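You operate a simulated robot arm through the tools that you are given. There is no shell and no other tool.

The job below is to be done with a simulated robot arm. You get a single attempt, and the scene is never put back.

JOB
Drain the trough into the drip cup for cleaning.
Fine: shut the valve first and stand the bottle on the bench beside the grey-band bottle; cup at the drain tap before it opens; the glass ends empty, the tap shut. Set down upright: blue-band water bottle.
Where things are to end (x, y in the base frame): blue-band water bottle within 0.04 m of [0.19, 0.77].

The check looks at the end state, three seconds after you hand in, the way a careful person would. Anything else that was tipped, shoved, dropped, spilled or broken makes it a failure.

ROBOT AND FRAMES
A 6-joint arm with a fingered hand, fixed in place. Base frame: the origin is on the floor under the middle of its stand, x ahead of it, y to its left, z up; the work surface is at about z = 0.783. Readings come in m, degrees, newtons and seconds.
With the tool pointing down near the work surface it reaches from about 0.5 to 0.96 m from the base axis. Its first joint turns from -166.0 to 166.0 degrees. Payload 5 kg.
The TCP is the grasp point between the finger pads, 0.043 m short of the fingertips. In the tool frame z runs along the fingers and y along their closing line. The gripper opens to 0.144 m; its body begins 0.05 m behind the TCP. The gripper is a hand of 5 fingers: y runs from the thumb to the fingers, the wrist lies at [-0.021, -0.133, -0.233] in the tool frame, and closing takes about 1.5 s.
Orientation is that of the tool frame in the base frame, as a unit quaternion [w, x, y, z]. With the fingers straight down and the wrist toward the robot, the tool's x, y and z point along [0, 1, 0], [1, 0, 0] and [0, 0, -1] of the base frame.

CONTROLS
- The arm moves only by the tool drive_tool. Its argument "increments" is a list of rows, each an object (a shift or turn left out is 0, a gripper value left out holds the last) with "travel": the shift along the base's x, y, z in m, a list of three; "angular": the turn, a rotation vector about the base's x, y, z in degrees, a list of three; "gripper": the closure, from 0 (fully open) to 1 (shut). In form: [{"travel": [x, y, z], "angular": [rx, ry, rz], "gripper": gripper}, ...]. A call has 1 to 20 rows; each row is the pose to reach, as a shift and turn from the pose commanded when the call began. Each row takes 0.2 s and may step no farther than 0.05 m and 8.6 degrees from the row before; otherwise, or with a gripper value out of range, the whole call is refused. A pose out of reach is approached as far as the arm can. The call stops where the force on the tool passes 40 N (or 10 N more than at its start, if that is more) or the arm is blocked; 0.2 s more then pass. Each finger travels about 0.072 m/s and halts on what it meets, pressing with about 31 N; the grip force reading is that of the motor and also rises with nothing between the fingers. The clock runs only during rows and for 0.2 s after the last one: add rows that repeat a pose to give the fingers time. The reply holds the time, the measured pose of the TCP, the force on the tool along the base axes, the opening and the grip force, in the units named above and with some noise, with the torque about the TCP (base axes, N m) and any sound that the robot's microphone picked up, and new pictures: "show" is both (left out), scene, wrist or none.
- Cameras (640 x 400 px; columns grow to the right, rows downward): "scene" is fixed at [0.0494, 0.6503, 1.3684]; the picture's right is [-0.55, -0.84, 0.00], its down [-0.65, 0.42, -0.64] and it looks along [0.53, -0.35, -0.77] (base axes); focal length 246 px, centre (320, 200). "wrist" rides on the gripper at [0.086, -0.108, -0.168] in the tool frame; the picture's right is [-0.80, 0.28, -0.53], its down [-0.54, -0.73, 0.42] and it looks along [-0.27, 0.63, 0.73] (tool axes); focal length 275 px, centre (320, 200). There is no depth. A picture from a camera that has moved, and an enlarged one, comes with that camera's place and axes in the base frame and with its lens.
- move_column(by): slides the trunk up (or, below 0, down) by that many m; the arm rides with it, the base frame stays. It gives what a move gives, with no picture.
- preshape(shape): the hand has 5 fingers and takes this shape, open, in about a second: jaw (thumb against the fingers, like two jaws); tri (thumb and two fingers); tip (a fingertip pinch); poke (one finger out to press); point (the index stretched); flat (the hand flat); cup (the hand cupped); fist (a fist). The gripper value then closes the fingers along that shape, each until it touches; the sizes above hold for jaw. It gives what a move gives, with no picture.
- zoom(camera, box): a new picture of the part [left, top, right, bottom] of that camera's present view, enlarged. The clock stands still meanwhile.
- sign_off(): hands the job in; it is judged then, once.

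Nothing tells you positions but the pictures and the camera data. Unless the task says otherwise, let go and move clear before handing in.

The tools are called after "Emit:" by a JSON object that holds its "api" and its "payload". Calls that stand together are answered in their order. drive_tool: Moves the arm, as the interface text tells. Its arguments: {"type":"object","properties":{"increments":{"type":"array","items":{"type":"object","properties":{"travel":{"type":"array","items":{"type":"number"}},"angular":{"type":"array","items":{"type":"number"}},"gripper":{"type":"number"}}}},"show":{"type":"string","enum":["both","scene","wrist","none"]}},"required":["increments"]} The other tools are called the same way: move_column (by) moves the trunk up or down; preshape (shape) gives the hand a shape; zoom (camera, box) takes an enlarged picture of a part of a camera's view; sign_off () hands the job in.

At the start:

```text
clock: 0.0
ee_pos: [0.3975, 0.4688, 1.0957]
ee_rot: [0.0, 0.707, 0.707, 0.0]
contact_force: [-0.2, 0.2, 0.6]
wrist_torque: [-0.04, 0.02, -0.02]
finger_gap: 0.1438
grasp_force: 0.0
shape: jaw
trunk travel left (down, up): [-0.425, 0.165]
```

scene: 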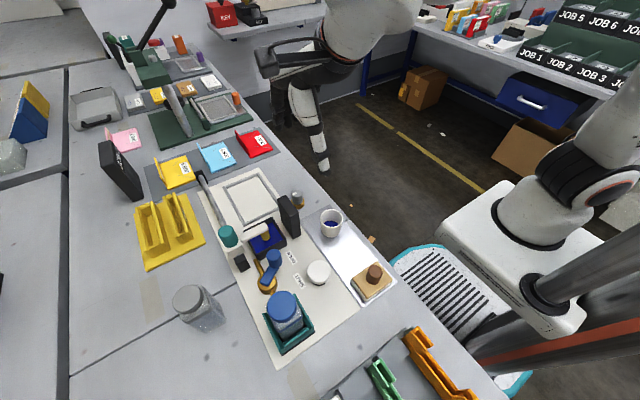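
wrist: 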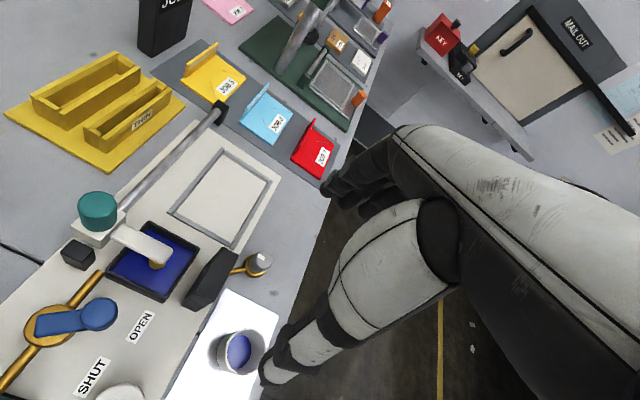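

I see a trough with dark blue liquid, a valve lever with OPEN/SHUT labels, an inverted blue-band bottle in a green holder, a grey-band bottle on the bench, and a white cup on a tray. I'll zoom in to understand the details before I move.

Emit:
{"api": "zoom", "payload": {"camera": "scene", "box": [160, 180, 420, 342]}}

Emit:
{"api": "zoom", "payload": {"camera": "scene", "box": [220, 200, 320, 262]}}

Emit:
{"api": "zoom", "payload": {"camera": "scene", "box": [240, 240, 340, 360]}}

Emit:
{"api": "zoom", "payload": {"camera": "wrist", "box": [0, 180, 300, 400]}}

```text
2.46 times, centred on (290, 261) of scene
camera zoom: at [0.0494, 0.6503, 1.3684], right [-0.55, -0.84, 0.0], down [-0.65, 0.42, -0.64], along [0.53, -0.35, -0.77], focal length 604 px, centre (394, 50)
```

zoom: 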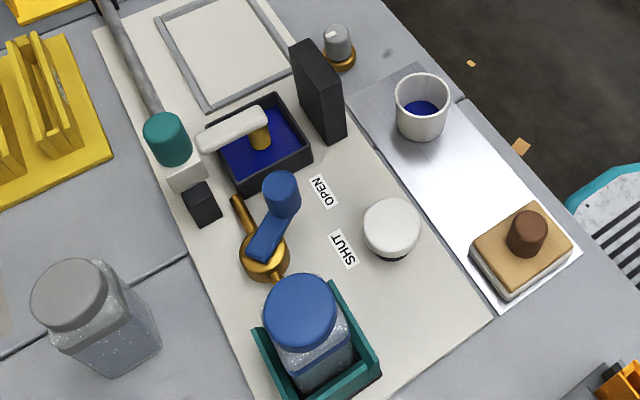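

```text
6.40 times, centred on (270, 231) of scene
camera zoom: at [0.0494, 0.6503, 1.3684], right [-0.55, -0.84, 0.0], down [-0.65, 0.42, -0.64], along [0.53, -0.35, -0.77], focal length 1571 px, centre (640, 2)
```

zoom: 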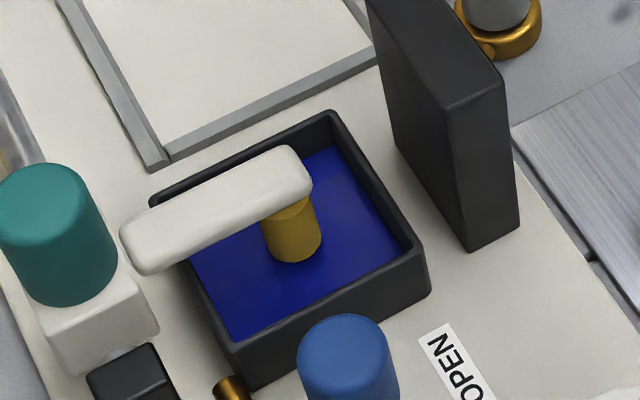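

```text
3.33 times, centred on (290, 300) of scene
camera zoom: at [0.0494, 0.6503, 1.3684], right [-0.55, -0.84, 0.0], down [-0.65, 0.42, -0.64], along [0.53, -0.35, -0.77], focal length 818 px, centre (420, -133)
```

zoom: 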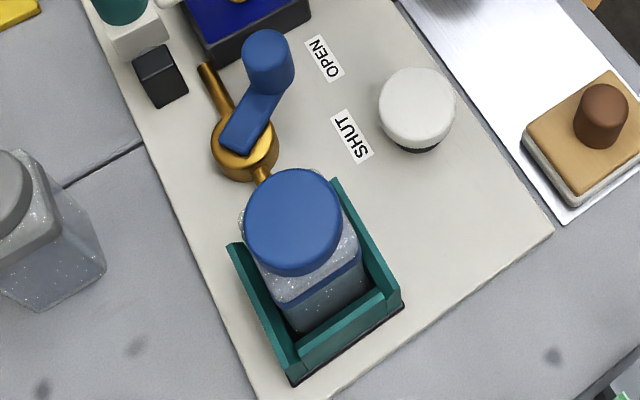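

```text
1.82 times, centred on (150, 290) of wrist
camera zoom: at [0.2881, 0.5537, 1.2626], right [0.28, -0.8, 0.53], down [-0.73, -0.54, -0.42], along [0.63, -0.27, -0.73], focal length 500 px, centre (629, 36)
```

zoom: 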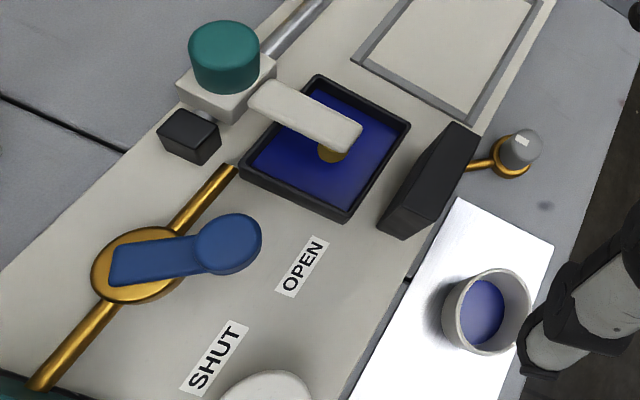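

I place the cup near (0.33, 0.42), the blue bottle near (0.19, 0.63), the valve pivot near (0.29, 0.64) and the drain tap near (0.50, 0.44). I'll move the hand, staying high, to get closer views of the tap and the sight glass.

Emit:
{"api": "drive_tool", "payload": {"increments": [{"travel": [-0.04, 0.0, -0.01]}, {"travel": [-0.08, 0.0, -0.02]}, {"travel": [-0.12, 0.0, -0.03]}, {"travel": [-0.12, 0.0, -0.03]}]}}

```text
clock: 1.0
ee_pos: [0.2761, 0.4681, 1.0642]
ee_rot: [0.0, 0.707, 0.707, -0.001]
contact_force: [0.0, 0.6, -0.9]
wrist_torque: [-0.01, 0.0, -0.01]
finger_gap: 0.1439
grasp_force: 0.1
shape: jaw
trunk travel left (down, up): [-0.425, 0.165]
camera wrist: at [0.1665, 0.5539, 1.2322], right [0.28, -0.8, 0.53], down [-0.73, -0.54, -0.42], along [0.63, -0.27, -0.73], focal length 275 px, centre (320, 200)
```

scene: 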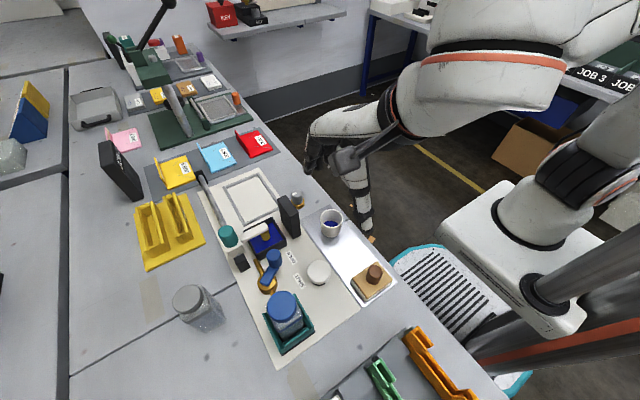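
wrist: 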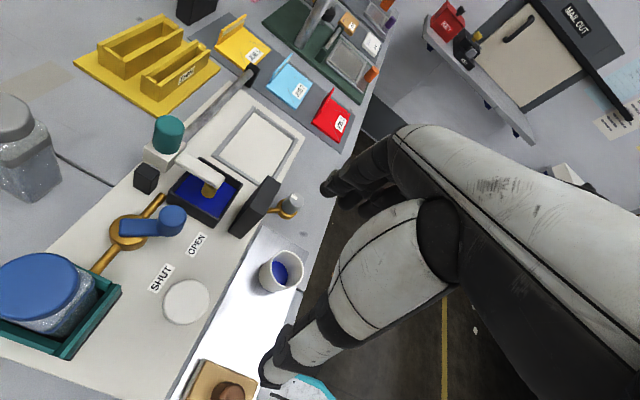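

The hand is now clear and the wrist camera shows the bench from a second angle. I'll zoom in on the tap, cup, slab and valve.

Emit:
{"api": "zoom", "payload": {"camera": "wrist", "box": [220, 160, 330, 230]}}

Emit:
{"api": "zoom", "payload": {"camera": "wrist", "box": [90, 100, 330, 300]}}

Emit:
{"api": "zoom", "payload": {"camera": "scene", "box": [270, 180, 350, 250]}}

Emit:
{"api": "zoom", "payload": {"camera": "wrist", "box": [0, 220, 130, 370]}}

```text
5.71 times, centred on (275, 195) of wrist
camera zoom: at [0.1665, 0.5539, 1.2322], right [0.28, -0.8, 0.53], down [-0.73, -0.54, -0.42], along [0.63, -0.27, -0.73], focal length 1573 px, centre (577, 229)
```

zoom: 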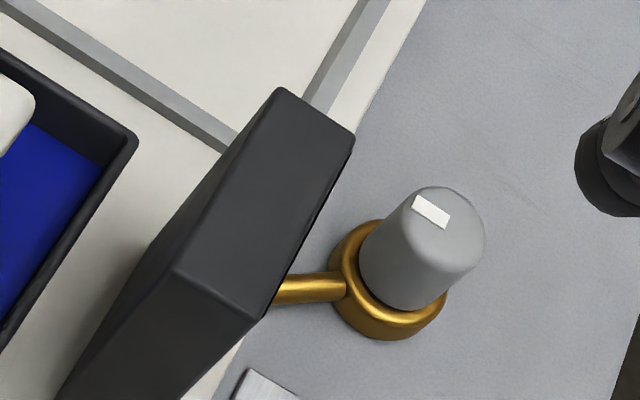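

```text
2.00 times, centred on (210, 200) of wrist
camera zoom: at [0.1665, 0.5539, 1.2322], right [0.28, -0.8, 0.53], down [-0.73, -0.54, -0.42], along [0.63, -0.27, -0.73], focal length 551 px, centre (540, 200)
```

zoom: 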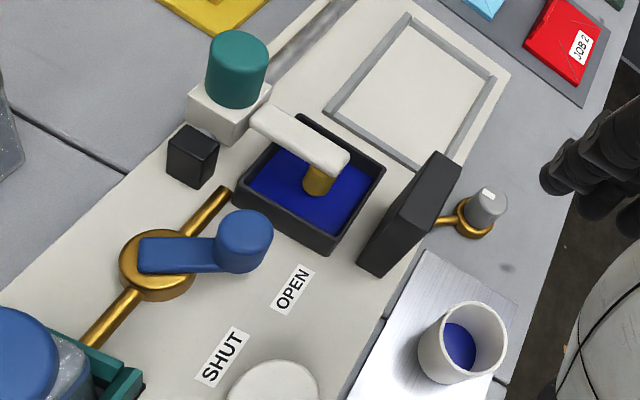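

```text
5.71 times, centred on (310, 215) of scene
camera zoom: at [0.0494, 0.6503, 1.3684], right [-0.55, -0.84, 0.0], down [-0.65, 0.42, -0.64], along [0.53, -0.35, -0.77], focal length 1403 px, centre (377, 114)
```

zoom: 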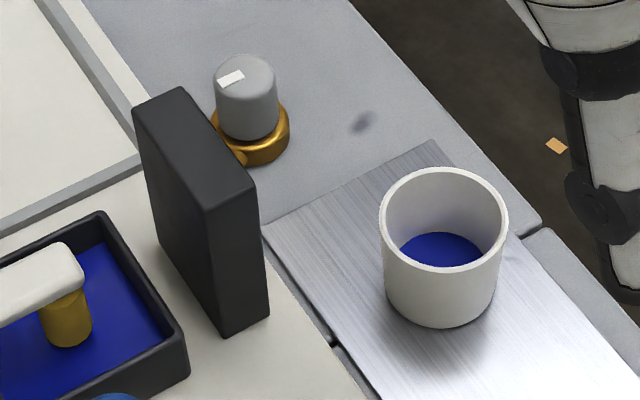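

```text
2.67 times, centred on (65, 295) of wrist
camera zoom: at [0.1665, 0.5539, 1.2322], right [0.28, -0.8, 0.53], down [-0.73, -0.54, -0.42], along [0.63, -0.27, -0.73], focal length 734 px, centre (1000, -53)
```

zoom: 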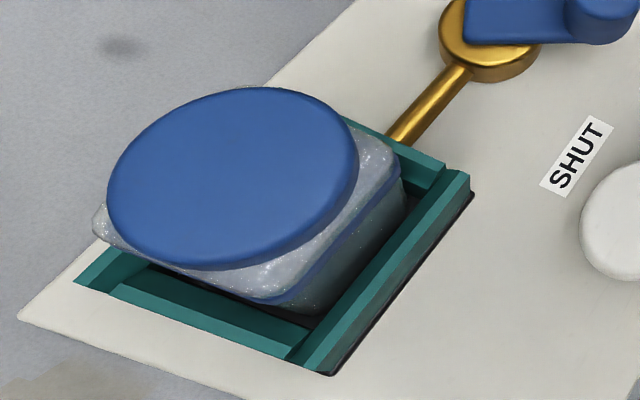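

The cup stands near (0.34, 0.42), about 0.058 m wide and 0.06 m tall. The tap's gold base sits on the bench near (0.475, 0.45) with a grey knob on top, and the panel is aligned with the base axes. I'll turn the hand 90 degrees to look at the tap and the slab from the robot side.

Emit:
{"api": "drive_tool", "payload": {"increments": [{"travel": [0.013, -0.009, -0.005], "angular": [0, 0, 8.2]}, {"travel": [0.026, -0.018, -0.01], "angular": [0, 0, 16.4]}, {"travel": [0.039, -0.027, -0.015], "angular": [0, 0, 24.6]}, {"travel": [0.052, -0.036, -0.02], "angular": [0, 0, 32.8]}, {"travel": [0.065, -0.045, -0.025], "angular": [0, 0, 41.0]}, {"travel": [0.078, -0.054, -0.03], "angular": [0, 0, 49.2]}, {"travel": [0.091, -0.063, -0.035], "angular": [0, 0, 57.4]}, {"travel": [0.104, -0.072, -0.04], "angular": [0, 0, 65.6]}, {"travel": [0.117, -0.081, -0.045], "angular": [0, 0, 73.8]}, {"travel": [0.13, -0.09, -0.05], "angular": [0, 0, 82.0]}, {"travel": [0.14, -0.1, -0.05], "angular": [0, 0, 90.0]}, {"travel": [0.14, -0.1, -0.05], "angular": [0, 0, 90.0]}]}}

```text
clock: 3.6
ee_pos: [0.4185, 0.3675, 1.0147]
ee_rot: [0.0, 0.0, 1.0, 0.0]
contact_force: [-0.6, 0.0, 0.0]
wrist_torque: [-0.02, 0.02, 0.0]
finger_gap: 0.1437
grasp_force: 0.1
shape: jaw
trunk travel left (down, up): [-0.425, 0.165]
camera wrist: at [0.3317, 0.2586, 1.182], right [0.8, 0.28, 0.53], down [0.54, -0.73, -0.42], along [0.27, 0.63, -0.73], focal length 275 px, centre (320, 200)
```

scene: 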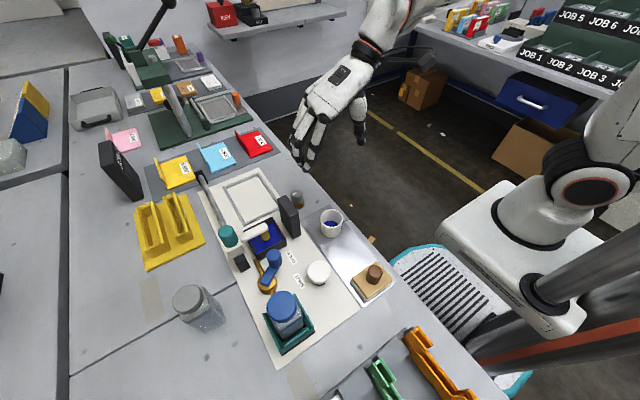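
wrist: 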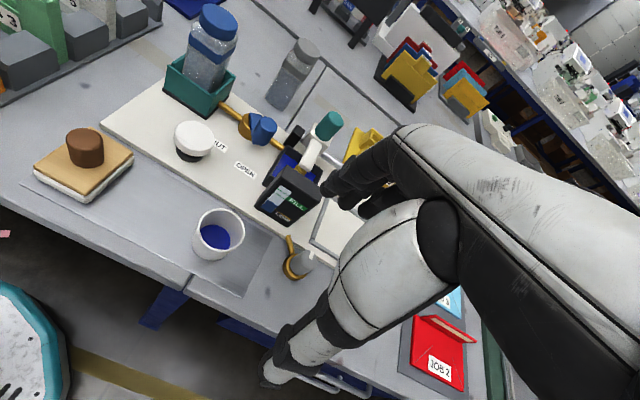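

Now the robot side of the slab is visible and shows a sight glass with markings. The tap seems to have a curved spout, so I'll zoom in.

Emit:
{"api": "zoom", "payload": {"camera": "wrist", "box": [230, 160, 350, 290]}}

Emit:
{"api": "zoom", "payload": {"camera": "wrist", "box": [250, 160, 330, 230]}}

Emit:
{"api": "zoom", "payload": {"camera": "wrist", "box": [130, 0, 340, 180]}}

Emit:
{"api": "zoom", "payload": {"camera": "wrist", "box": [170, 190, 260, 280]}}

```text
3.08 times, centred on (290, 225) of wrist
camera zoom: at [0.3317, 0.2586, 1.182], right [0.8, 0.28, 0.53], down [0.54, -0.73, -0.42], along [0.27, 0.63, -0.73], focal length 847 px, centre (412, 123)
```

zoom: 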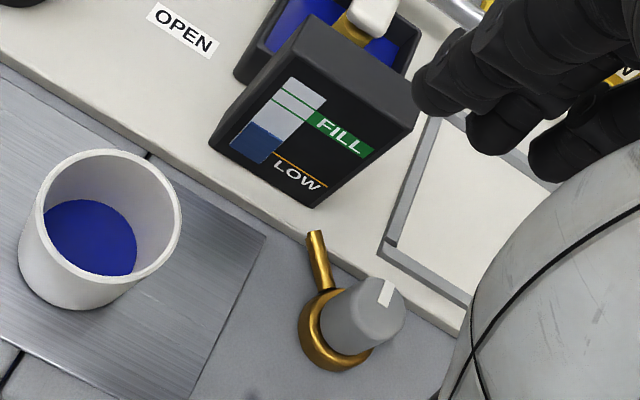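

```text
5.71 times, centred on (290, 195) of wrist
camera zoom: at [0.3317, 0.2586, 1.182], right [0.8, 0.28, 0.53], down [0.54, -0.73, -0.42], along [0.27, 0.63, -0.73], focal length 1573 px, centre (491, 229)
```

zoom: 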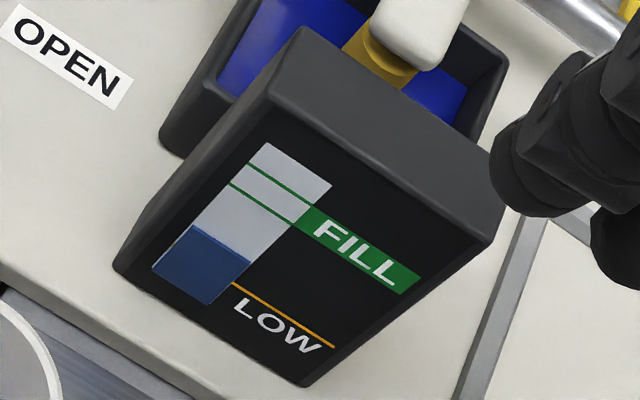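

```text
2.22 times, centred on (235, 90) of wrist
camera zoom: at [0.3317, 0.2586, 1.182], right [0.8, 0.28, 0.53], down [0.54, -0.73, -0.42], along [0.27, 0.63, -0.73], focal length 612 px, centre (509, 444)
```

zoom: 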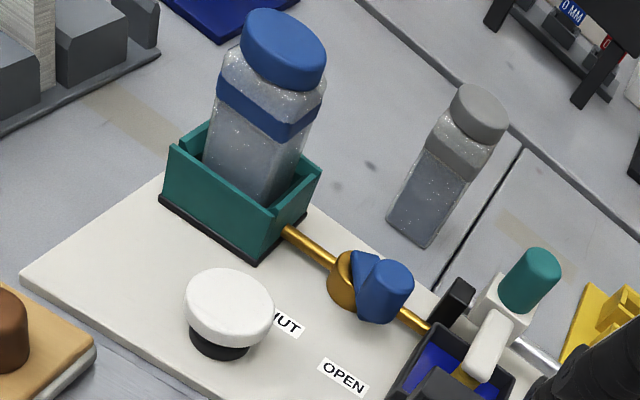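

```text
4.44 times, centred on (215, 235) of wrist
camera zoom: at [0.3317, 0.2586, 1.182], right [0.8, 0.28, 0.53], down [0.54, -0.73, -0.42], along [0.27, 0.63, -0.73], focal length 1224 px, centre (787, 44)
```

zoom: 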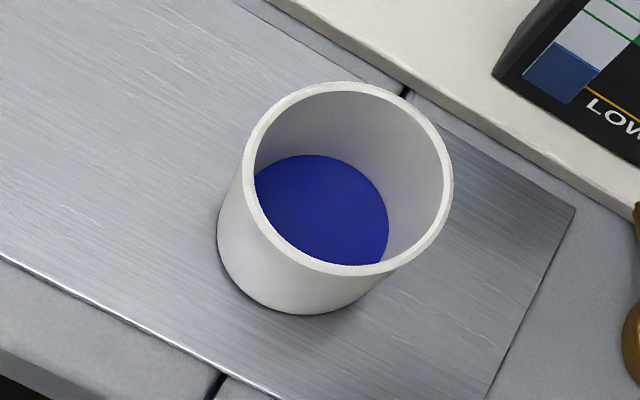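

The sight glass currently reads low and partly filled. The tap's gold stub needs a closer look, so I'll zoom tightly on it.

Emit:
{"api": "zoom", "payload": {"camera": "wrist", "box": [280, 228, 328, 258]}}

Emit:
{"api": "zoom", "payload": {"camera": "wrist", "box": [276, 240, 340, 285]}}

Emit:
{"api": "zoom", "payload": {"camera": "scene", "box": [284, 184, 316, 214]}}

```text
13.33 times, centred on (304, 243) of wrist
camera zoom: at [0.3317, 0.2586, 1.182], right [0.8, 0.28, 0.53], down [0.54, -0.73, -0.42], along [0.27, 0.63, -0.73], focal length 3670 px, centre (533, -373)
```

zoom: 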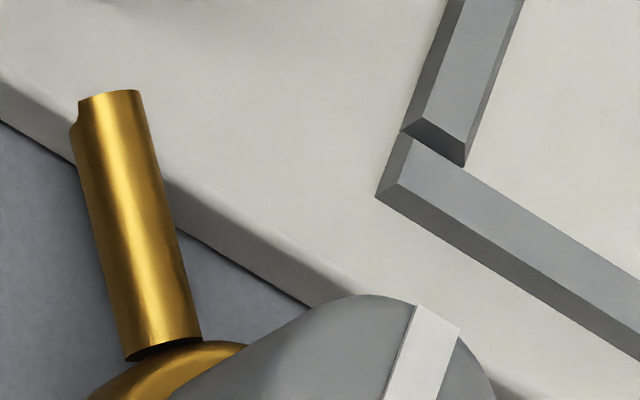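

```text
8.89 times, centred on (308, 262) of wrist
camera zoom: at [0.3317, 0.2586, 1.182], right [0.8, 0.28, 0.53], down [0.54, -0.73, -0.42], along [0.27, 0.63, -0.73], focal length 2447 px, centre (427, -356)
```

zoom: 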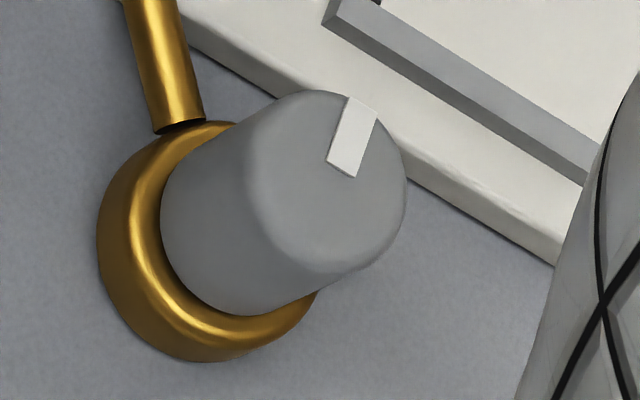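

```text
13.33 times, centred on (300, 199) of scene
camera zoom: at [0.0494, 0.6503, 1.3684], right [-0.55, -0.84, 0.0], down [-0.65, 0.42, -0.64], along [0.53, -0.35, -0.77], focal length 3274 px, centre (587, 213)
```

zoom: 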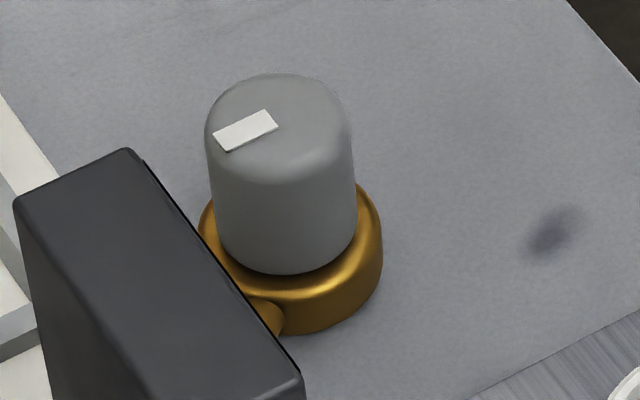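

The stub looks like the feed pipe from the panel into the tap body, and the knob's white mark points toward +y. I can't see a spout, so I'll swing the hand to look at the tap from its +x side before deciding where the cup goes.

Emit:
{"api": "drive_tool", "payload": {"increments": [{"travel": [0.02, 0.0, 0.0], "angular": [0, 0, 7.5]}, {"travel": [0.04, 0.0, 0.0], "angular": [0, 0, 15]}, {"travel": [0.06, 0.0, 0.0], "angular": [0, 0, 22.5]}, {"travel": [0.08, 0.0, 0.0], "angular": [0, 0, 30]}, {"travel": [0.1, 0.0, -0.02], "angular": [0, 0, 37.5]}, {"travel": [0.12, 0.0, -0.04], "angular": [0, 0, 45]}, {"travel": [0.14, 0.0, -0.06], "angular": [0, 0, 52.5]}, {"travel": [0.165, 0.0, -0.08], "angular": [0, 0, 60]}, {"travel": [0.165, 0.0, -0.08], "angular": [0, 0, 60]}], "show": "wrist"}}

```text
clock: 5.6
ee_pos: [0.5822, 0.3673, 0.9353]
ee_rot: [0.0, -0.5, 0.866, 0.0]
contact_force: [0.4, -0.5, -1.3]
wrist_torque: [-0.03, 0.02, -0.01]
finger_gap: 0.1438
grasp_force: 0.1
shape: jaw
trunk travel left (down, up): [-0.425, 0.165]
camera wrist: at [0.6331, 0.2382, 1.1024], right [0.15, 0.83, 0.53], down [0.9, 0.11, -0.42], along [-0.41, 0.54, -0.73], focal length 275 px, centre (320, 200)
```

wrist: 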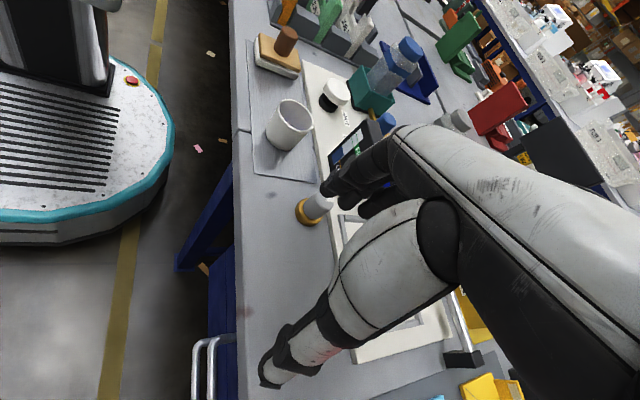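

Emit:
{"api": "zoom", "payload": {"camera": "wrist", "box": [240, 90, 350, 240]}}

Emit:
{"api": "zoom", "payload": {"camera": "wrist", "box": [285, 180, 345, 235]}}

```text
2.67 times, centred on (295, 165) of wrist
camera zoom: at [0.6331, 0.2382, 1.1024], right [0.15, 0.83, 0.53], down [0.9, 0.11, -0.42], along [-0.41, 0.54, -0.73], focal length 734 px, centre (387, 293)
```

zoom: 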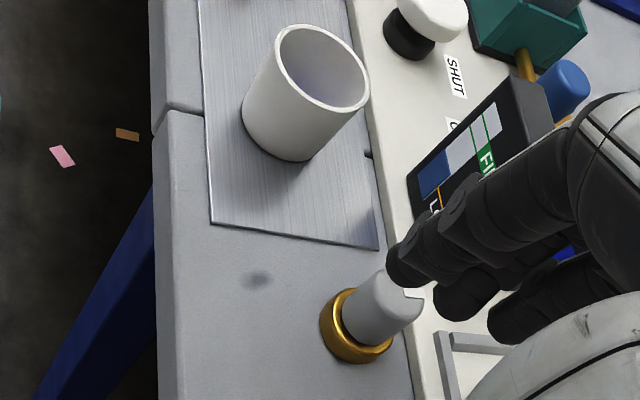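

```text
7.27 times, centred on (315, 208) of wrist
camera zoom: at [0.6331, 0.2382, 1.1024], right [0.15, 0.83, 0.53], down [0.9, 0.11, -0.42], along [-0.41, 0.54, -0.73], focal length 2002 px, centre (356, 146)
```

zoom: 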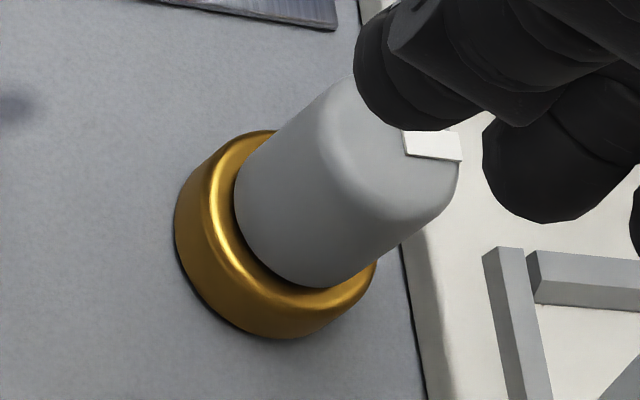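

I see no spout at all. The straight gold pipe runs from the trough to the tap body, so "at the tap" means right next to it, on the bench near (0.455, 0.388). The valve comes first, so I'll form a poking finger and look at its shape.

Emit:
{"api": "preshape", "payload": {"shape": "poke"}}

Emit:
{"api": "drive_tool", "payload": {"increments": [{"travel": [-0.02, 0.0, 0.03], "angular": [0, 0, -7.5]}, {"travel": [-0.04, 0.0, 0.06], "angular": [0, 0, -15]}, {"travel": [-0.06, 0.0, 0.08], "angular": [0, 0, -22.5]}, {"travel": [-0.08, 0.0, 0.1], "angular": [0, 0, -30]}, {"travel": [-0.11, 0.0, 0.11], "angular": [0, 0, -37.5]}, {"travel": [-0.14, 0.0, 0.11], "angular": [0, 0, -45]}, {"travel": [-0.17, 0.0, 0.11], "angular": [0, 0, -52.5]}, {"travel": [-0.2, 0.0, 0.11], "angular": [0, 0, -60]}, {"travel": [-0.2, 0.0, 0.11], "angular": [0, 0, -60]}]}}

```text
clock: 6.5
ee_pos: [0.5817, 0.3669, 0.9357]
ee_rot: [0.0, -0.5, 0.866, -0.001]
contact_force: [0.2, 0.4, -0.3]
wrist_torque: [-0.01, -0.01, 0.02]
finger_gap: 0.0
grasp_force: 0.1
shape: poke
trunk travel left (down, up): [-0.425, 0.165]
```

```text
clock: 8.5
ee_pos: [0.3827, 0.3686, 1.0436]
ee_rot: [0.0, 0.001, 1.0, 0.0]
contact_force: [-1.0, -0.6, 0.3]
wrist_torque: [-0.03, -0.05, -0.04]
finger_gap: 0.0001
grasp_force: 0.1
shape: poke
trunk travel left (down, up): [-0.425, 0.165]
camera wrist: at [0.2955, 0.2596, 1.2111], right [0.8, 0.28, 0.53], down [0.54, -0.73, -0.42], along [0.27, 0.63, -0.73], focal length 275 px, centre (320, 200)
```

scene: 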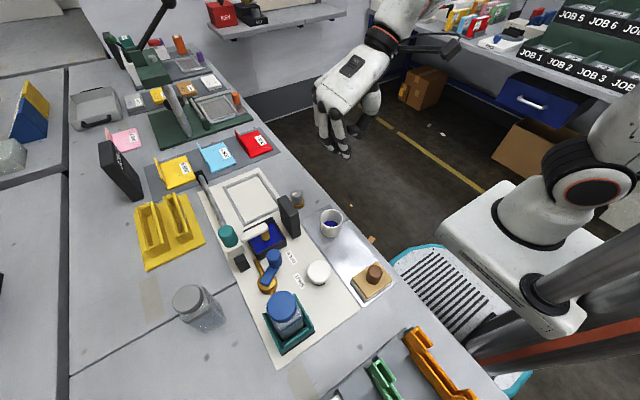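
wrist: 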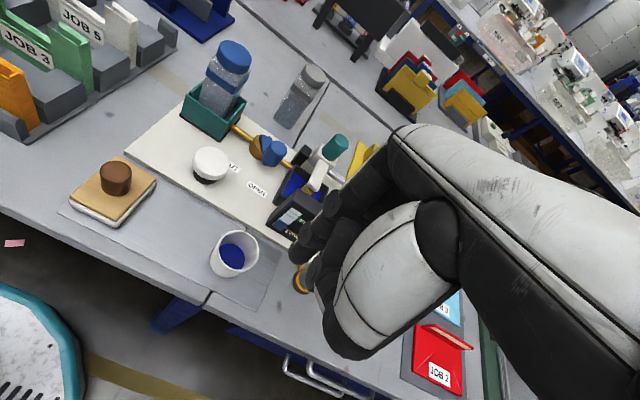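

Emit:
{"api": "zoom", "payload": {"camera": "scene", "box": [290, 50, 410, 170]}}

Emit:
{"api": "zoom", "payload": {"camera": "wrist", "box": [260, 140, 420, 300]}}

```text
3.33 times, centred on (350, 110) of scene
camera zoom: at [0.0494, 0.6503, 1.3684], right [-0.55, -0.84, 0.0], down [-0.65, 0.42, -0.64], along [0.53, -0.35, -0.77], focal length 818 px, centre (220, 500)
```

zoom: 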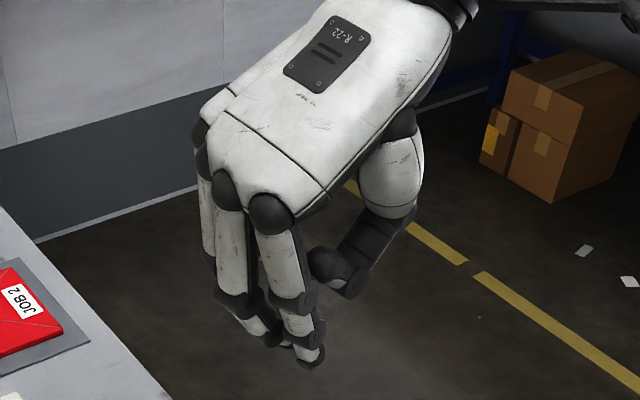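

```text
2.50 times, centred on (340, 220) of wrist
camera zoom: at [0.2955, 0.2596, 1.2111], right [0.8, 0.28, 0.53], down [0.54, -0.73, -0.42], along [0.27, 0.63, -0.73], focal length 688 px, centre (270, 150)
```

zoom: 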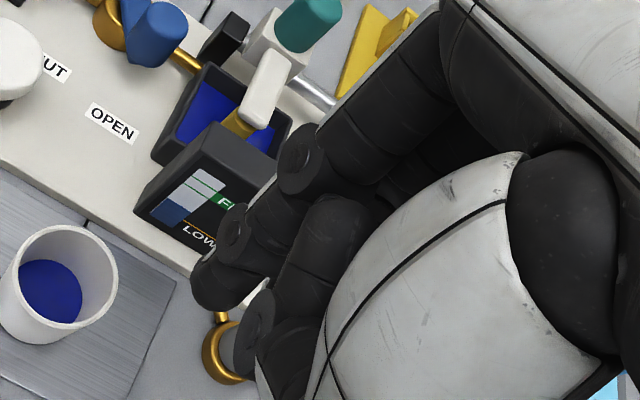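

Emit:
{"api": "preshape", "payload": {"shape": "point"}}

Emit:
{"api": "zoom", "payload": {"camera": "scene", "box": [290, 50, 410, 170]}}

Emit:
{"api": "zoom", "payload": {"camera": "wrist", "box": [230, 140, 470, 370]}}

```text
clock: 9.4
ee_pos: [0.383, 0.3683, 1.0431]
ee_rot: [-0.001, 0.0, 1.0, 0.0]
contact_force: [-0.2, 0.0, 0.0]
wrist_torque: [-0.01, -0.01, 0.03]
finger_gap: 0.0
grasp_force: 0.1
shape: point
trunk travel left (down, up): [-0.425, 0.165]
```

```text
3.33 times, centred on (350, 110) of scene
camera zoom: at [0.0494, 0.6503, 1.3684], right [-0.55, -0.84, 0.0], down [-0.65, 0.42, -0.64], along [0.53, -0.35, -0.77], focal length 818 px, centre (220, 500)
```

zoom: 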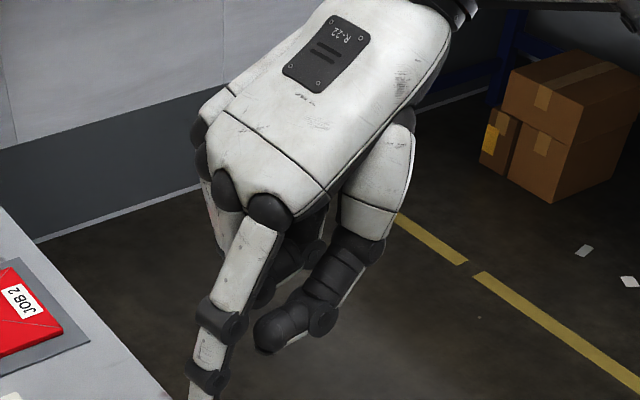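

```text
1.74 times, centred on (350, 255) of wrist
camera zoom: at [0.2961, 0.2597, 1.2112], right [0.8, 0.28, 0.53], down [0.54, -0.73, -0.42], along [0.27, 0.63, -0.73], focal length 479 px, centre (268, 104)
```

zoom: 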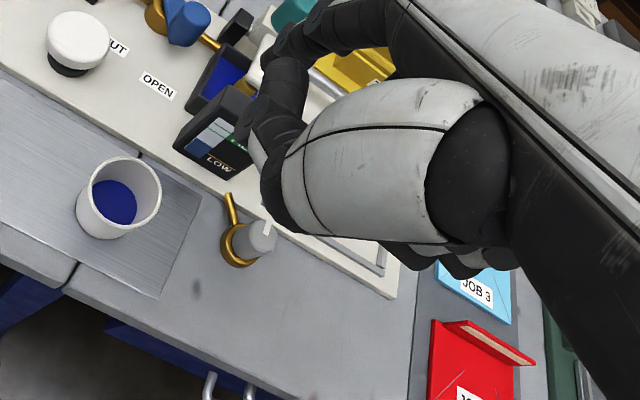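

"Point" stretches the index far forward, which is awkward near the slab. The lever knob's top is at about (0.319, 0.597, 0.87), so I'll check the "tri" and "tip" shapes, which I'll also need for the tap knob.

Emit:
{"api": "preshape", "payload": {"shape": "tip"}}

Emit:
{"api": "zoom", "payload": {"camera": "scene", "box": [290, 50, 410, 170]}}

Emit:
{"api": "zoom", "payload": {"camera": "wrist", "box": [230, 140, 470, 370]}}

```text
clock: 10.3
ee_pos: [0.3833, 0.3683, 1.0441]
ee_rot: [0.0, 0.0, 1.0, 0.001]
contact_force: [0.4, 0.4, -0.4]
wrist_torque: [-0.02, -0.02, 0.0]
finger_gap: 0.1436
grasp_force: 0.0
shape: tip
trunk travel left (down, up): [-0.425, 0.165]
```

```text
3.33 times, centred on (350, 110) of scene
camera zoom: at [0.0494, 0.6503, 1.3684], right [-0.55, -0.84, 0.0], down [-0.65, 0.42, -0.64], along [0.53, -0.35, -0.77], focal length 818 px, centre (220, 500)
```

zoom: 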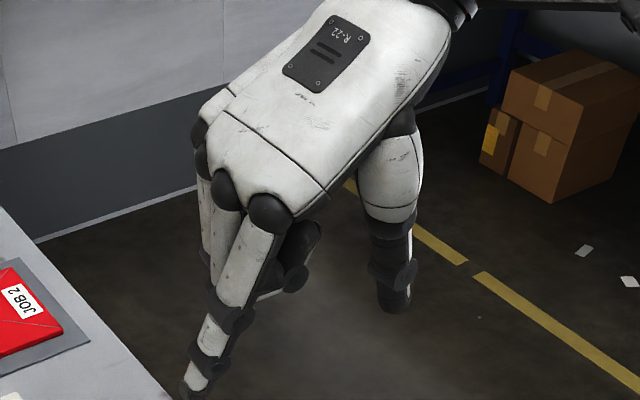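

```text
1.74 times, centred on (350, 255) of wrist
camera zoom: at [0.2961, 0.2597, 1.2112], right [0.8, 0.28, 0.53], down [0.54, -0.73, -0.42], along [0.27, 0.63, -0.73], focal length 479 px, centre (268, 104)
```

zoom: 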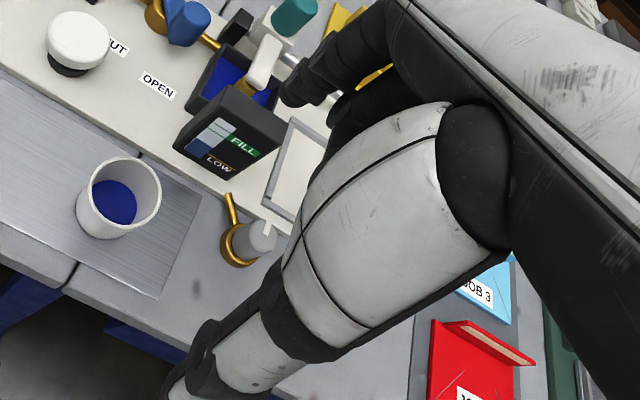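

"Tip" gives the thumb and index opposed with the other fingers curled up, which suits both knobs. I'll close it partly to see exactly where the fingertips meet.

Emit:
{"api": "drive_tool", "payload": {"increments": [{"gripper": 0.65}, {"gripper": 0.65}, {"gripper": 0.65}, {"gripper": 0.65}, {"gripper": 0.65}, {"gripper": 0.65}], "show": "none"}}

Emit:
{"api": "zoom", "payload": {"camera": "scene", "box": [290, 80, 410, 200]}}

Emit:
{"api": "zoom", "payload": {"camera": "wrist", "box": [230, 140, 470, 370]}}

```text
clock: 11.7
ee_pos: [0.3825, 0.3686, 1.0443]
ee_rot: [0.0, 0.0, 1.0, 0.0]
contact_force: [-0.4, -0.6, 0.3]
wrist_torque: [-0.01, 0.0, -0.01]
finger_gap: 0.0513
grasp_force: 0.2
shape: tip
trunk travel left (down, up): [-0.425, 0.165]
```

```text
3.33 times, centred on (350, 140) of scene
camera zoom: at [0.0494, 0.6503, 1.3684], right [-0.55, -0.84, 0.0], down [-0.65, 0.42, -0.64], along [0.53, -0.35, -0.77], focal length 818 px, centre (220, 400)
```

zoom: 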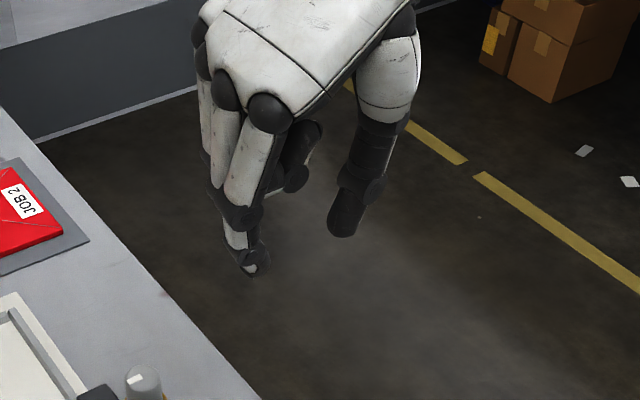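

```text
1.74 times, centred on (350, 255) of wrist
camera zoom: at [0.2961, 0.2597, 1.2112], right [0.8, 0.28, 0.53], down [0.54, -0.73, -0.42], along [0.27, 0.63, -0.73], focal length 479 px, centre (268, 104)
```

zoom: 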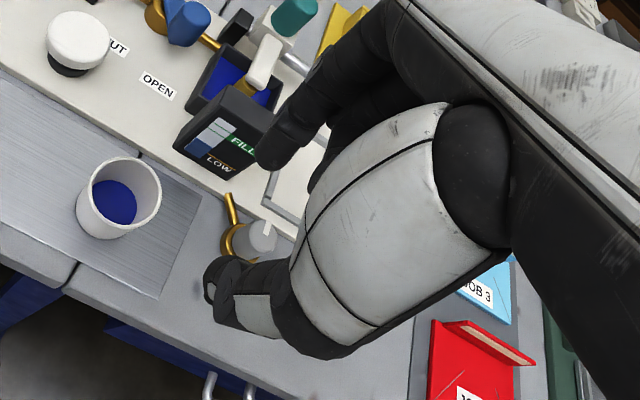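

At this gap the thumb and index tips sit symmetrically about the TCP, about 0.04 m below it. I'll turn to about 32 degrees yaw and hover over the lever knob at (0.319, 0.597).

Emit:
{"api": "drive_tool", "payload": {"increments": [{"travel": [-0.008, 0.028, 0.01], "angular": [0, 0, -7.25], "gripper": 0.55}, {"travel": [-0.016, 0.057, 0.02], "angular": [0, 0, -14.5]}, {"travel": [-0.024, 0.085, 0.02], "angular": [0, 0, -21.75]}, {"travel": [-0.032, 0.114, 0.02], "angular": [0, 0, -29]}, {"travel": [-0.04, 0.142, 0.02], "angular": [0, 0, -36.25]}, {"travel": [-0.048, 0.171, 0.02], "angular": [0, 0, -43.5]}, {"travel": [-0.056, 0.2, 0.02], "angular": [0, 0, -50.75]}, {"travel": [-0.0635, 0.2284, 0.01], "angular": [0, 0, -58]}, {"travel": [-0.0635, 0.2284, -0.02], "angular": [0, 0, -58]}, {"travel": [-0.0635, 0.2284, -0.02], "angular": [0, 0, -58]}]}}

```text
clock: 13.9
ee_pos: [0.3176, 0.5966, 1.0247]
ee_rot: [0.0, 0.485, 0.875, 0.0]
contact_force: [0.3, -0.4, 0.1]
wrist_torque: [0.0, -0.01, -0.01]
finger_gap: 0.0645
grasp_force: 0.0
shape: tip
trunk travel left (down, up): [-0.425, 0.165]
camera wrist: at [0.1793, 0.6116, 1.1921], right [0.66, -0.53, 0.53], down [-0.33, -0.84, -0.42], along [0.67, 0.1, -0.73], focal length 275 px, centre (320, 200)
```

scene: 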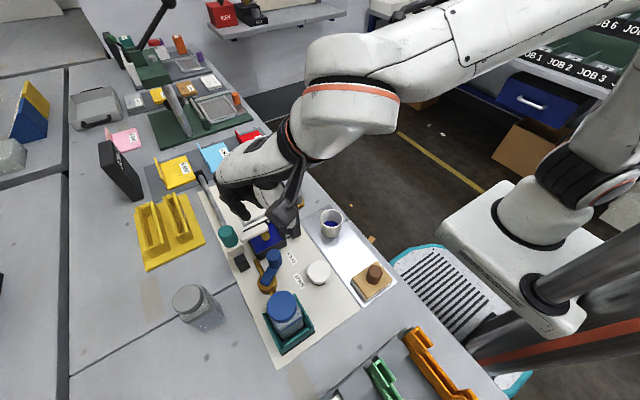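
wrist: 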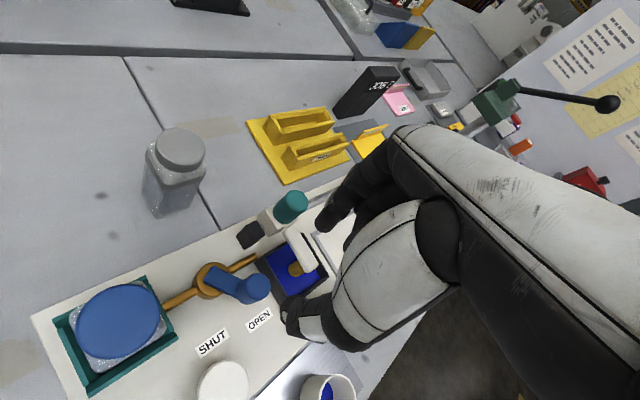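

Emit:
{"api": "zoom", "payload": {"camera": "wrist", "box": [180, 170, 400, 390]}}

Emit:
{"api": "zoom", "payload": {"camera": "scene", "box": [210, 140, 340, 300]}}

```text
1.82 times, centred on (290, 280) of wrist
camera zoom: at [0.1793, 0.6116, 1.1921], right [0.66, -0.53, 0.53], down [-0.33, -0.84, -0.42], along [0.67, 0.1, -0.73], focal length 500 px, centre (374, 54)
```

zoom: 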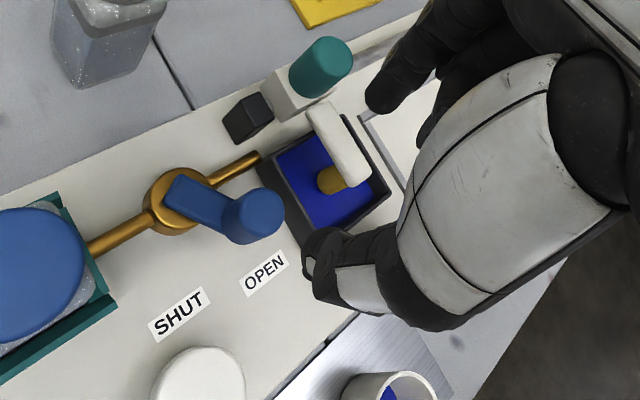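

```text
2.50 times, centred on (275, 220) of scene
camera zoom: at [0.0494, 0.6503, 1.3684], right [-0.55, -0.84, 0.0], down [-0.65, 0.42, -0.64], along [0.53, -0.35, -0.77], focal length 614 px, centre (432, 150)
```

zoom: 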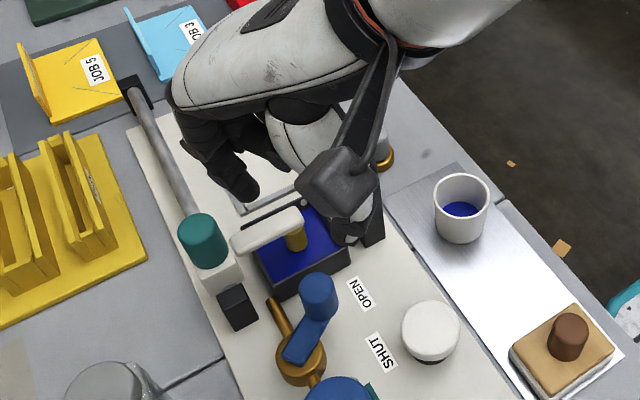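

Both views put the lever knob under the TCP. I'll descend in two stages, watching the force.

Emit:
{"api": "drive_tool", "payload": {"increments": [{"travel": [0, 0, -0.03]}, {"travel": [0, 0, -0.06]}, {"travel": [0, 0, -0.09]}, {"travel": [0, 0, -0.105]}, {"travel": [0, 0, -0.105]}]}}

```text
clock: 15.1
ee_pos: [0.3178, 0.5965, 0.9193]
ee_rot: [-0.001, 0.485, 0.875, 0.0]
contact_force: [0.1, 0.3, -0.2]
wrist_torque: [-0.02, -0.02, -0.02]
finger_gap: 0.0648
grasp_force: 0.0
shape: tip
trunk travel left (down, up): [-0.425, 0.165]
camera wrist: at [0.1799, 0.6119, 1.0874], right [0.66, -0.53, 0.53], down [-0.33, -0.84, -0.42], along [0.67, 0.11, -0.73], focal length 275 px, centre (320, 200)
```

scene: 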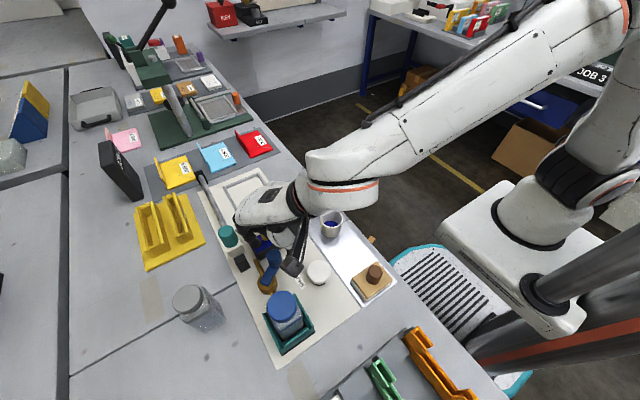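
wrist: 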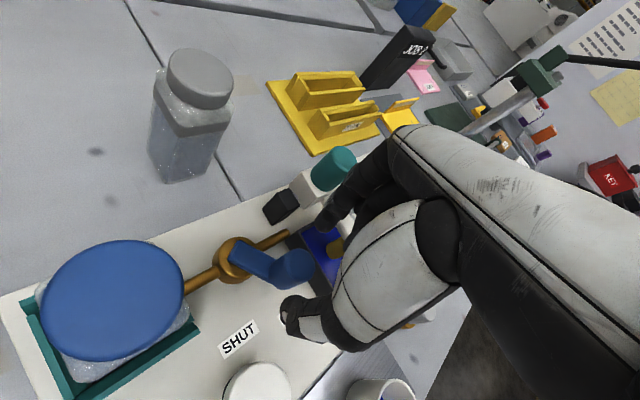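

Emit:
{"api": "zoom", "payload": {"camera": "wrist", "box": [220, 170, 400, 350]}}

Emit:
{"api": "zoom", "payload": {"camera": "scene", "box": [220, 190, 320, 300]}}

```text
2.22 times, centred on (310, 260) of wrist
camera zoom: at [0.1799, 0.6119, 1.0874], right [0.66, -0.53, 0.53], down [-0.33, -0.84, -0.42], along [0.67, 0.11, -0.73], focal length 612 px, centre (342, 67)
```

zoom: 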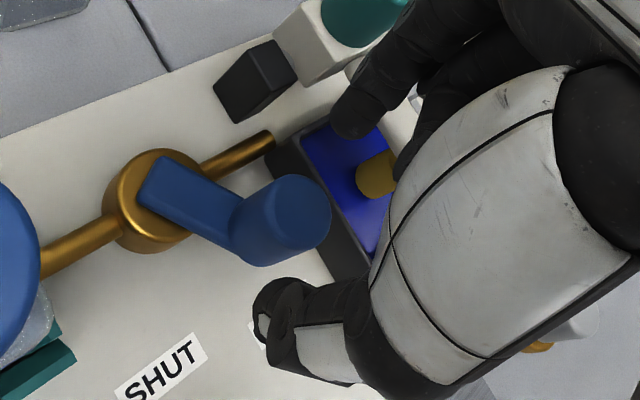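

```text
3.64 times, centred on (270, 245) of scene
camera zoom: at [0.0494, 0.6503, 1.3684], right [-0.55, -0.84, 0.0], down [-0.65, 0.42, -0.64], along [0.53, -0.35, -0.77], focal length 893 px, centre (502, 36)
```

zoom: 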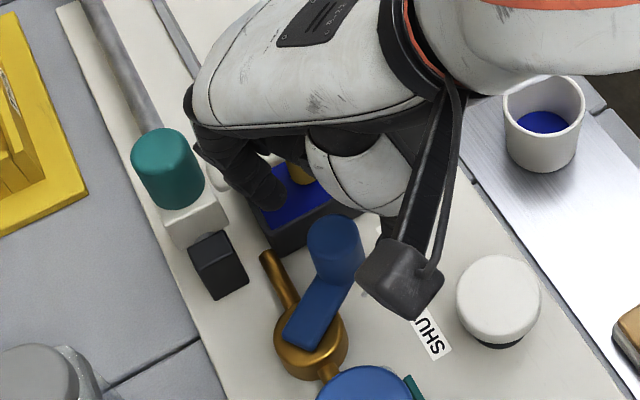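

The knob is about 0.035 m wide and nearly centred between thumb and index. I'll trim the position slightly and go down to straddle it.

Emit:
{"api": "drive_tool", "payload": {"increments": [{"travel": [-0.003, -0.002, -0.015]}, {"travel": [-0.003, -0.002, -0.03]}, {"travel": [-0.003, -0.002, -0.044]}, {"travel": [-0.003, -0.002, -0.044]}], "show": "none"}}

Emit:
{"api": "zoom", "payload": {"camera": "wrist", "box": [220, 170, 400, 350]}}

Emit:
{"api": "zoom", "payload": {"camera": "scene", "box": [220, 190, 320, 300]}}

```text
clock: 16.1
ee_pos: [0.3161, 0.5965, 0.8756]
ee_rot: [0.001, 0.484, 0.875, 0.0]
contact_force: [-0.5, 0.2, 0.8]
wrist_torque: [-0.03, -0.01, 0.0]
finger_gap: 0.0642
grasp_force: 0.0
shape: tip
trunk travel left (down, up): [-0.425, 0.165]
```

```text
2.22 times, centred on (310, 260) of wrist
camera zoom: at [0.1769, 0.6106, 1.0429], right [0.66, -0.52, 0.53], down [-0.33, -0.84, -0.42], along [0.67, 0.1, -0.73], focal length 612 px, centre (342, 67)
```

zoom: 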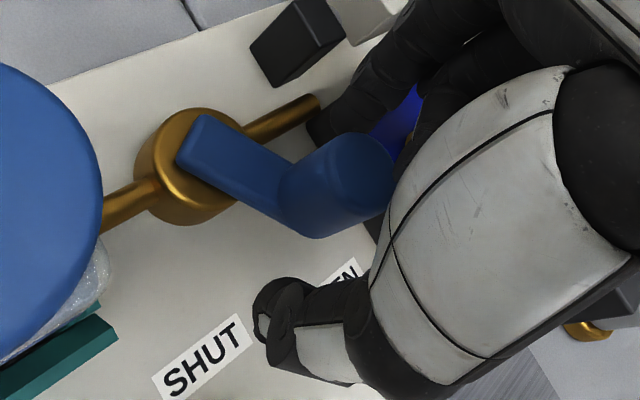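

```text
3.64 times, centred on (270, 245) of scene
camera zoom: at [0.0494, 0.6503, 1.3684], right [-0.55, -0.84, 0.0], down [-0.65, 0.42, -0.64], along [0.53, -0.35, -0.77], focal length 893 px, centre (502, 36)
```

zoom: 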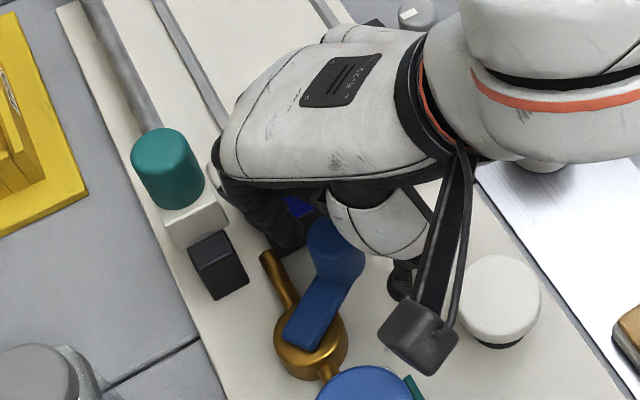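

The knob is straddled with no contact. I'll narrow the gap to a loose cage and follow the lever's arc clockwise toward SHUT, about the pivot near (0.293, 0.636).

Emit:
{"api": "drive_tool", "payload": {"increments": [{"gripper": 0.68}, {"gripper": 0.68}, {"travel": [-0.0052, -0.0025, 0], "gripper": 0.68}, {"travel": [-0.0112, -0.0045, 0]}, {"travel": [-0.0173, -0.0056, 0]}, {"travel": [-0.0236, -0.0058, 0]}, {"travel": [-0.0298, -0.0051, 0]}, {"travel": [-0.0358, -0.0036, 0]}, {"travel": [-0.0358, -0.0036, 0]}]}}

Emit:
{"api": "zoom", "payload": {"camera": "wrist", "box": [200, 170, 380, 350]}}

Emit:
{"api": "zoom", "payload": {"camera": "scene", "box": [220, 190, 320, 300]}}

```text
clock: 18.1
ee_pos: [0.2795, 0.5904, 0.8756]
ee_rot: [0.0, 0.485, 0.874, -0.001]
contact_force: [0.4, 2.0, -0.7]
wrist_torque: [0.03, -0.05, 0.01]
finger_gap: 0.0472
grasp_force: 0.0
shape: tip
trunk travel left (down, up): [-0.425, 0.165]
camera wrist: at [0.1414, 0.6059, 1.0439], right [0.66, -0.52, 0.53], down [-0.33, -0.84, -0.42], along [0.67, 0.1, -0.73], focal length 275 px, centre (320, 200)
```

scene: 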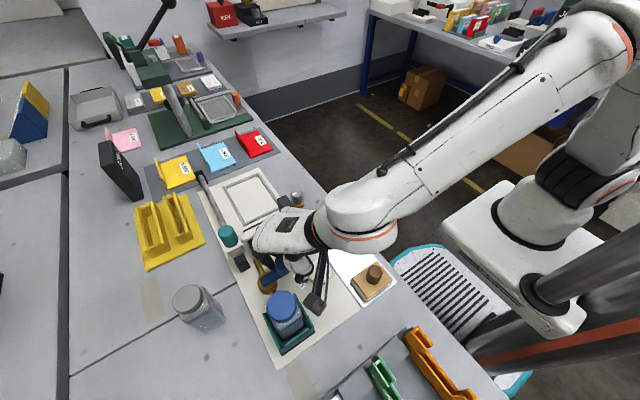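
wrist: 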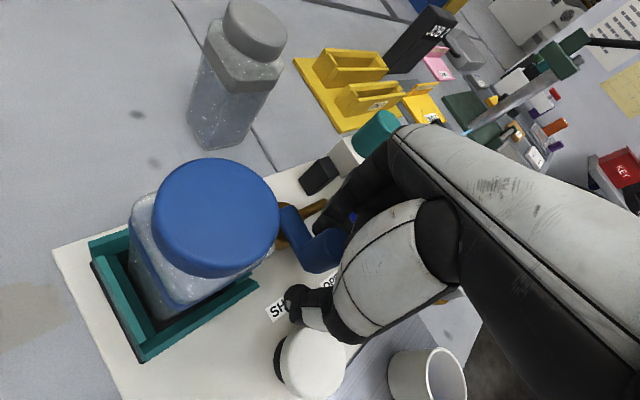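

```text
2.22 times, centred on (290, 260) of wrist
camera zoom: at [0.1414, 0.6059, 1.0439], right [0.66, -0.52, 0.53], down [-0.33, -0.84, -0.42], along [0.67, 0.1, -0.73], focal length 612 px, centre (387, 67)
```

zoom: 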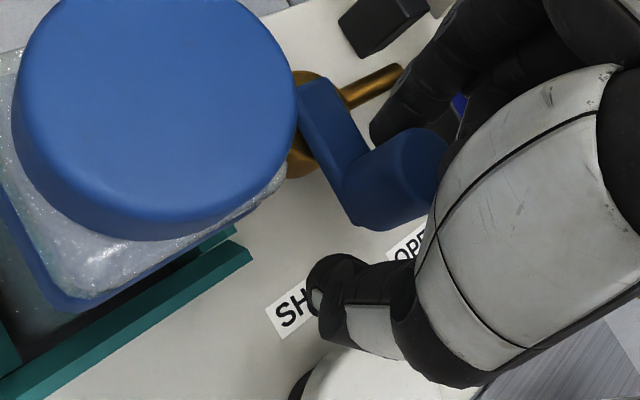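

```text
3.64 times, centred on (270, 245) of scene
camera zoom: at [0.0494, 0.6503, 1.3684], right [-0.55, -0.84, 0.0], down [-0.65, 0.42, -0.64], along [0.53, -0.35, -0.77], focal length 893 px, centre (502, 36)
```

zoom: 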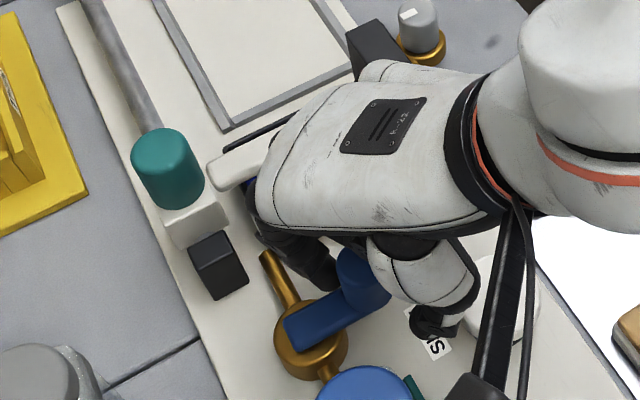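

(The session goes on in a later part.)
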